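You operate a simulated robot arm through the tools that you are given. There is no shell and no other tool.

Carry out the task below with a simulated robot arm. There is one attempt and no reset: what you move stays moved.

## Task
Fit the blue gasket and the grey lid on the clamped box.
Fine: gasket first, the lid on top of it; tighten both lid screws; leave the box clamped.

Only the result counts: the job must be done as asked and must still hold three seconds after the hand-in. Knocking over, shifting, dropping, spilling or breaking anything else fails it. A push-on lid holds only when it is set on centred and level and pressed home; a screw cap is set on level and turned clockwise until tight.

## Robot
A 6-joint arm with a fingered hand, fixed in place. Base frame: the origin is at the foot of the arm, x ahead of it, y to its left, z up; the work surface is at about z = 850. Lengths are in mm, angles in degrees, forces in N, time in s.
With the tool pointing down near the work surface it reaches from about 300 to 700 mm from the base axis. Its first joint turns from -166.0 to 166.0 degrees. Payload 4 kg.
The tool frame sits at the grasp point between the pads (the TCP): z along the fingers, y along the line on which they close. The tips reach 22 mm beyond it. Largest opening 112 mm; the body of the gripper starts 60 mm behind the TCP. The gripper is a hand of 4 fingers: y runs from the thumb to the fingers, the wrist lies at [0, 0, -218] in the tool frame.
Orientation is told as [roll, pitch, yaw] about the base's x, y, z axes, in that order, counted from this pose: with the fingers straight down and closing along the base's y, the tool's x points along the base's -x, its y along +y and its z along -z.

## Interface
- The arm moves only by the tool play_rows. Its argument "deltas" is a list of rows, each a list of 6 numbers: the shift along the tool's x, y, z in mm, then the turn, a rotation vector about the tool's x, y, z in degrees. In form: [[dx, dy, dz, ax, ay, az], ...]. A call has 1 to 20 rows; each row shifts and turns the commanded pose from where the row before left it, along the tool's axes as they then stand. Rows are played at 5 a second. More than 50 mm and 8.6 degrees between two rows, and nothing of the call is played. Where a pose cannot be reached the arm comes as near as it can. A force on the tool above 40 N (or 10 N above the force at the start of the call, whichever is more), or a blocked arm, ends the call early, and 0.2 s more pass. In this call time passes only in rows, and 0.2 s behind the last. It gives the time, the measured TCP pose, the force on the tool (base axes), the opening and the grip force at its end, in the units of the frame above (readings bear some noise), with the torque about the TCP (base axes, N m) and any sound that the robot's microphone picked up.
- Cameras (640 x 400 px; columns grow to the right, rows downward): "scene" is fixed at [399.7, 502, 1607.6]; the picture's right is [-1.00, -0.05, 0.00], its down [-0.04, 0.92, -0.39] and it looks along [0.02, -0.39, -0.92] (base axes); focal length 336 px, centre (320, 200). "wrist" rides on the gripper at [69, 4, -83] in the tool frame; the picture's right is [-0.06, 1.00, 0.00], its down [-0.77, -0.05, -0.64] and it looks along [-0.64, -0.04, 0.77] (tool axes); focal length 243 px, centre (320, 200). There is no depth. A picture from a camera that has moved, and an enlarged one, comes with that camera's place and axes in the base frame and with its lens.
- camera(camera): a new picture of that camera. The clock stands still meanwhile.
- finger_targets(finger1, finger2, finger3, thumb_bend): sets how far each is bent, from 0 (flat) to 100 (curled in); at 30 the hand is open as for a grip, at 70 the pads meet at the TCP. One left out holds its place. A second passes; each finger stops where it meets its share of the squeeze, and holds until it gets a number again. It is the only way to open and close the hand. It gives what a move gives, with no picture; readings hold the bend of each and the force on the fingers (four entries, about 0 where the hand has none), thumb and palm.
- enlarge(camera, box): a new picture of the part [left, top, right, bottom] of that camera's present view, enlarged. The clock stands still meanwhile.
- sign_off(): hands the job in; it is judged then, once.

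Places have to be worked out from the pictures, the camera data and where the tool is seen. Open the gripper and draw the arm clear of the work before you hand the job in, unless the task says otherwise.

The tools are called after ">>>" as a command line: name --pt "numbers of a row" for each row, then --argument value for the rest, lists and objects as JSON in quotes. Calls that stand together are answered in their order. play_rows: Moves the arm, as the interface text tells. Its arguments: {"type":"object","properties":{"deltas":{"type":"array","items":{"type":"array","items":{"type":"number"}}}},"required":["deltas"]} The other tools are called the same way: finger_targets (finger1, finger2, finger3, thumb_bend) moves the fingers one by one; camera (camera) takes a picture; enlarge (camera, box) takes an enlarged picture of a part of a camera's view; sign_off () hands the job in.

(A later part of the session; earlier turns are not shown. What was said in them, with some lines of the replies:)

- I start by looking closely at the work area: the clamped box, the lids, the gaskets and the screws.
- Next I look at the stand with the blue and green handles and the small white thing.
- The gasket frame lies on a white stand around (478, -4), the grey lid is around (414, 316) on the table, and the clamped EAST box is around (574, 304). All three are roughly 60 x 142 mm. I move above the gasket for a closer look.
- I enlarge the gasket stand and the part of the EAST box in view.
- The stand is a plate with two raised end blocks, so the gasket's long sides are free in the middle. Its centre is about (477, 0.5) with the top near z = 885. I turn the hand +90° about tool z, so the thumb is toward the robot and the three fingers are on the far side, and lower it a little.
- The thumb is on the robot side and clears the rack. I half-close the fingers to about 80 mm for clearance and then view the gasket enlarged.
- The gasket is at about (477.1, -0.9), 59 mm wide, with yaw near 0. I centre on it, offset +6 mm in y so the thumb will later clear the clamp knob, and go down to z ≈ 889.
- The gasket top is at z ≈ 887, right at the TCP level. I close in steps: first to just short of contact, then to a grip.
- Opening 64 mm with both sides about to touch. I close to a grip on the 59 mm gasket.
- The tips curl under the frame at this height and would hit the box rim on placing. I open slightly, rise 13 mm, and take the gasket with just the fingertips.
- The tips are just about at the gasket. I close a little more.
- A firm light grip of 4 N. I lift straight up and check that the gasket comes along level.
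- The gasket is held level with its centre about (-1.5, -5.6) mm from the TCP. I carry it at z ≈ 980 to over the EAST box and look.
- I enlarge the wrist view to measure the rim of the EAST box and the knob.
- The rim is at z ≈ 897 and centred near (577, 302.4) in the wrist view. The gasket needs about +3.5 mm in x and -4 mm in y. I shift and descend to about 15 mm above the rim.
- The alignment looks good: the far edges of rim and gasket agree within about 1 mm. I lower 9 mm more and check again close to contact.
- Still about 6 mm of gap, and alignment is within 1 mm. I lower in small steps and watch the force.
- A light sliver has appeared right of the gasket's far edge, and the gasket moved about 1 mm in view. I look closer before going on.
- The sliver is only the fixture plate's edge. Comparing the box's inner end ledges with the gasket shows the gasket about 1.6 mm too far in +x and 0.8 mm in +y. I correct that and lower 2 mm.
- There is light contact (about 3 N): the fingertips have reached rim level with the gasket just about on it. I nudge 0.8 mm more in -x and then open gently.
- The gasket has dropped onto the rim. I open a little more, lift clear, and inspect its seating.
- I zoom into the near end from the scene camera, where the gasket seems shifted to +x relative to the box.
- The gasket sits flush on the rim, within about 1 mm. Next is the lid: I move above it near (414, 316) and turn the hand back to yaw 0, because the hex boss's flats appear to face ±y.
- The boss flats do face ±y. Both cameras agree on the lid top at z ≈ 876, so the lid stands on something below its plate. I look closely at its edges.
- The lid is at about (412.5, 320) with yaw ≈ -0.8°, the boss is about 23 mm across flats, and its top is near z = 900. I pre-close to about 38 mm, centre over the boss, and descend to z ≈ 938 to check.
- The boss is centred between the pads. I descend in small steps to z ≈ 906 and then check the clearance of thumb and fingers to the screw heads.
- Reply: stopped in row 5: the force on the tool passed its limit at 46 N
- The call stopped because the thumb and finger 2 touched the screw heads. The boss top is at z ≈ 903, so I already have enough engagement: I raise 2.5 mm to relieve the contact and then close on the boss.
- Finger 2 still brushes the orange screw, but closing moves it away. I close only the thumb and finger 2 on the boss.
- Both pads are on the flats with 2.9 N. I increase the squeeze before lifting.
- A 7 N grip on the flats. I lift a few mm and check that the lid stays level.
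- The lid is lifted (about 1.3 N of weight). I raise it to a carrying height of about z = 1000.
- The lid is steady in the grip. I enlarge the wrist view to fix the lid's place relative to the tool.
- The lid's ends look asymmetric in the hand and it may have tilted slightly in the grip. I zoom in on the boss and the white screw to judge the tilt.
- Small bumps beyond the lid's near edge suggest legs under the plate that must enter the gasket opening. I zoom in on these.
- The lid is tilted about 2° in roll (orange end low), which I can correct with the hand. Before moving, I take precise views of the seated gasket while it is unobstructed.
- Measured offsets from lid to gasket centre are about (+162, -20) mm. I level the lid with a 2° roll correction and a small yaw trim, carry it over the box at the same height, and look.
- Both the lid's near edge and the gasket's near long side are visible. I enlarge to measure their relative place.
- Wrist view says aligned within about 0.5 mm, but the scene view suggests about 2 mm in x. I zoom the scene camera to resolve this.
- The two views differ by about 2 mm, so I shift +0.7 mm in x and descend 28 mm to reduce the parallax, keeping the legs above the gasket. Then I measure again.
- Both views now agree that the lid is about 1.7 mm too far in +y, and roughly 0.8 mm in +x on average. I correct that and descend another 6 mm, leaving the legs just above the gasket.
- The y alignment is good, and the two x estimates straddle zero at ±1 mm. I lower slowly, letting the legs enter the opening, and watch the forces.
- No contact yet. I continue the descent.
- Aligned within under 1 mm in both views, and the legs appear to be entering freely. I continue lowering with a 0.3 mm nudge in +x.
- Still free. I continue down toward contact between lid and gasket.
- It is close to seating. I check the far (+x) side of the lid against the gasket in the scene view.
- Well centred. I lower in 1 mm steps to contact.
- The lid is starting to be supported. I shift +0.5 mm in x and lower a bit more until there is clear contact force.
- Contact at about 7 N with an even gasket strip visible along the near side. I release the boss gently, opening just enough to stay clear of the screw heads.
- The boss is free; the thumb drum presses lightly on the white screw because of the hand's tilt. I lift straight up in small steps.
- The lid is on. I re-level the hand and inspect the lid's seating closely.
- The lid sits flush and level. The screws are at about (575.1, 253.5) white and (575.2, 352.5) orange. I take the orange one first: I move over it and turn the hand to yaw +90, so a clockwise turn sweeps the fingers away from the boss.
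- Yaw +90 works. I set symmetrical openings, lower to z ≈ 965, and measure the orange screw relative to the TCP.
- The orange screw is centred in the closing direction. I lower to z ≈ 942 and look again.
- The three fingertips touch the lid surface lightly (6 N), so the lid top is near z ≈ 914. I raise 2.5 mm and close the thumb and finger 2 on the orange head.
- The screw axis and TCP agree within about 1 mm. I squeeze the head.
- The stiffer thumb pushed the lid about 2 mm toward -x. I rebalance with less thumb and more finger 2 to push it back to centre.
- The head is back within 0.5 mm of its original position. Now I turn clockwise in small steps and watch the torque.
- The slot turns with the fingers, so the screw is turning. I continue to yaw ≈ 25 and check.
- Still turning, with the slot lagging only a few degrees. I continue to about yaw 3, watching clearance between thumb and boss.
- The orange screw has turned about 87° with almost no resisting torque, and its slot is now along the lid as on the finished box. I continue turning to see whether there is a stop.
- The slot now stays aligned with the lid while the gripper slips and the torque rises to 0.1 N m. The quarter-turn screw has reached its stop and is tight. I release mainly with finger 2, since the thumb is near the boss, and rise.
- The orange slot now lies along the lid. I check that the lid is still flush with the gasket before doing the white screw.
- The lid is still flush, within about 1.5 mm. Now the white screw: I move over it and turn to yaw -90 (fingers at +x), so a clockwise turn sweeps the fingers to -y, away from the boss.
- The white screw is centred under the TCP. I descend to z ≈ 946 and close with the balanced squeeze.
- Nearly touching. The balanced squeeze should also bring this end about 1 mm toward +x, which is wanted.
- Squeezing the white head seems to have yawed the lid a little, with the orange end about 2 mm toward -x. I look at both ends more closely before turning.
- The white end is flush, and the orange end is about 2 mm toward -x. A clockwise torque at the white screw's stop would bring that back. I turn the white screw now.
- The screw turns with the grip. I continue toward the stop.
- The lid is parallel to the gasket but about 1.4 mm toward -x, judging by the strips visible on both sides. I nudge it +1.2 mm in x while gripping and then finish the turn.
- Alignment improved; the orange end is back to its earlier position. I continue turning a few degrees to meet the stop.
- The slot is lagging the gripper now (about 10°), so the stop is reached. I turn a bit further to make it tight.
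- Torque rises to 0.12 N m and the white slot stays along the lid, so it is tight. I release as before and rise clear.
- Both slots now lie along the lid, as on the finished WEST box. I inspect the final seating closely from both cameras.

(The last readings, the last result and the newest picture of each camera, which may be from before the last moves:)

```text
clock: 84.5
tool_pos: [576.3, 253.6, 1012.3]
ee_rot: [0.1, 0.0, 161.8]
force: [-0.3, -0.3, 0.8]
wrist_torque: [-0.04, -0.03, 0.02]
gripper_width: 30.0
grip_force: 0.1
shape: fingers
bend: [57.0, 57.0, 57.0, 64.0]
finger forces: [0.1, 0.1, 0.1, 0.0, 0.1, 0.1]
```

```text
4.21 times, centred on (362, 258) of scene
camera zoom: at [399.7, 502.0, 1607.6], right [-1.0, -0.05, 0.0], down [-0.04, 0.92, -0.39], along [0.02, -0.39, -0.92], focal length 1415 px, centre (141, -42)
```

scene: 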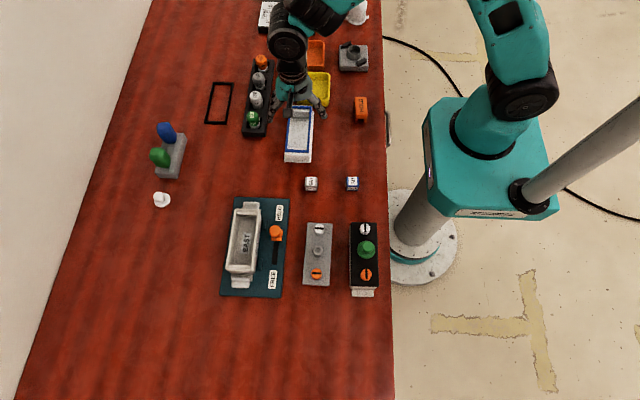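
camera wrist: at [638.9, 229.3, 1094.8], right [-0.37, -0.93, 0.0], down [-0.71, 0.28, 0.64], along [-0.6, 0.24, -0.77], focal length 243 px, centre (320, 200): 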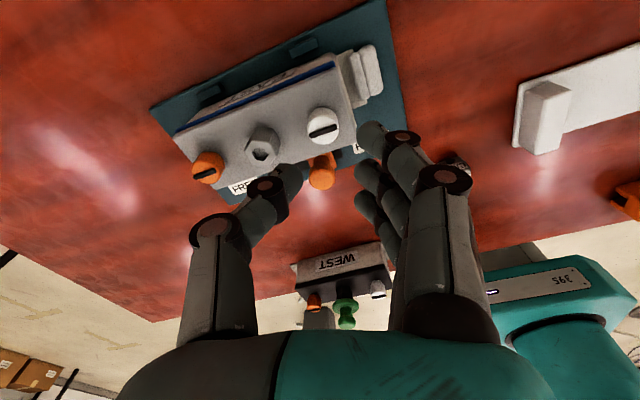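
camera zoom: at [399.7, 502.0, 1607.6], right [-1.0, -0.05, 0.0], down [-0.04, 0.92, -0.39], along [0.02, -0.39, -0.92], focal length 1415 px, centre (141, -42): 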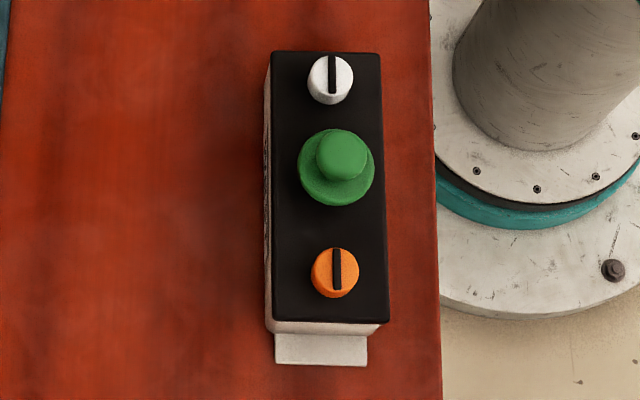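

Everything is aligned: both slots are parallel to the lid, the gasket strip is even, and the clamp is still at HOLD. I raise the arm, move clear of the work, and open the hand.

>>> play_rows --pt "0 0 -30 0 0 0" --pt "0 0 -40 0 0 0" --pt "0 0 -40 0 0 0" --pt "0 0 -40 0 0 0" --pt "0 0 0 0 0 -8" --pt "0 0 0 0 0 -8" --pt "-30 10 0 0 0 0" --pt "-40 15 0 0 0 0" --pt "-40 15 0 0 0 0" --pt "-40 15 0 0 0 0" --pt "0 0 0 0 0 0"

>>> finger_targets --finger1 30 --finger2 30 --finger3 30 --thumb_bend 30

>>> camera --camera "scene"

>>> enlarge --camera "scene" --box '[210, 185, 310, 305]'

```text
clock: 86.9
tool_pos: [421.4, 204.4, 1162.5]
ee_rot: [0.0, 0.0, 177.9]
force: [1.3, -0.4, -0.2]
wrist_torque: [0.0, 0.0, 0.01]
gripper_width: 30.1
grip_force: 0.1
shape: fingers
bend: [57.0, 57.0, 57.0, 64.0]
finger forces: [0.1, 0.0, 0.0, 0.0, 0.0, 0.0]
```

```text
clock: 87.9
tool_pos: [423.2, 204.7, 1162.6]
ee_rot: [0.0, 0.0, 178.0]
force: [-0.2, -0.4, -0.3]
wrist_torque: [0.01, -0.02, -0.01]
gripper_width: 112.4
grip_force: 0.0
shape: fingers
bend: [30.0, 30.0, 30.0, 30.0]
finger forces: [0.0, 0.0, 0.2, 0.0, 0.1, 0.0]
```

```text
taken
```

scene: 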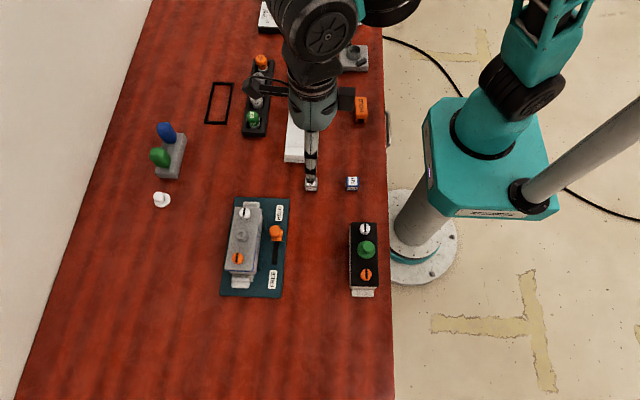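

```text
3.33 times, centred on (260, 245) of scene
camera zoom: at [399.7, 502.0, 1607.6], right [-1.0, -0.05, 0.0], down [-0.04, 0.92, -0.39], along [0.02, -0.39, -0.92], focal length 1121 px, centre (520, 50)
```

zoom: 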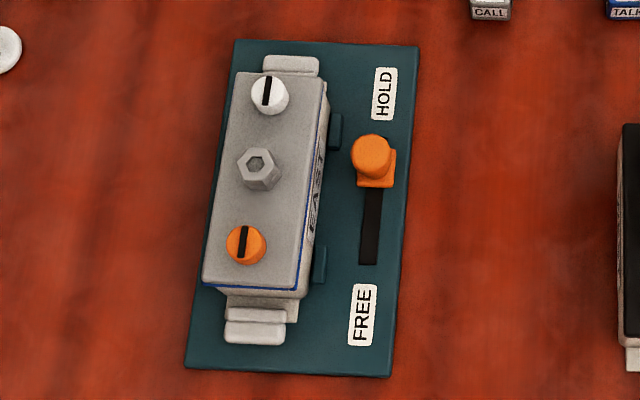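

The gasket and lid are on, both screws are at their stops, and the clamp is still at HOLD. Nothing else has been disturbed, and the hand is open and clear. I hand the job in.

>>> sign_off

```text
The job is handed in.
```

The blue gasket and the grey lid are fitted on the clamped EAST box, with the gasket underneath, and both lid screws are tight. I have handed the job in; no verdict came back with the hand-in.

- **Gasket:** it sits flush on the box rim, within about 1 mm and turned by under 1°.
- **Lid:** it lies level on the gasket. It is about 1 mm off centre toward the robot, as measured from the pictures, and parallel to the gasket.
- **Screws:** both are quarter-turn screws. I turned each clockwise to its stop, where the torque rose to about 0.1 N m. Their slots now run along the lid, as on the finished WEST box.
- **Clamp and surroundings:** the clamp slider is still at HOLD. In the last pictures nothing else on the table had been moved. The hand is open and clear of the work.

While I was lining up to pick up the lid, the fingers pressed on its screw heads and one move stopped at 46 N. That may have slid the lid about 2 mm on the table before I gripped it. I saw no damage.
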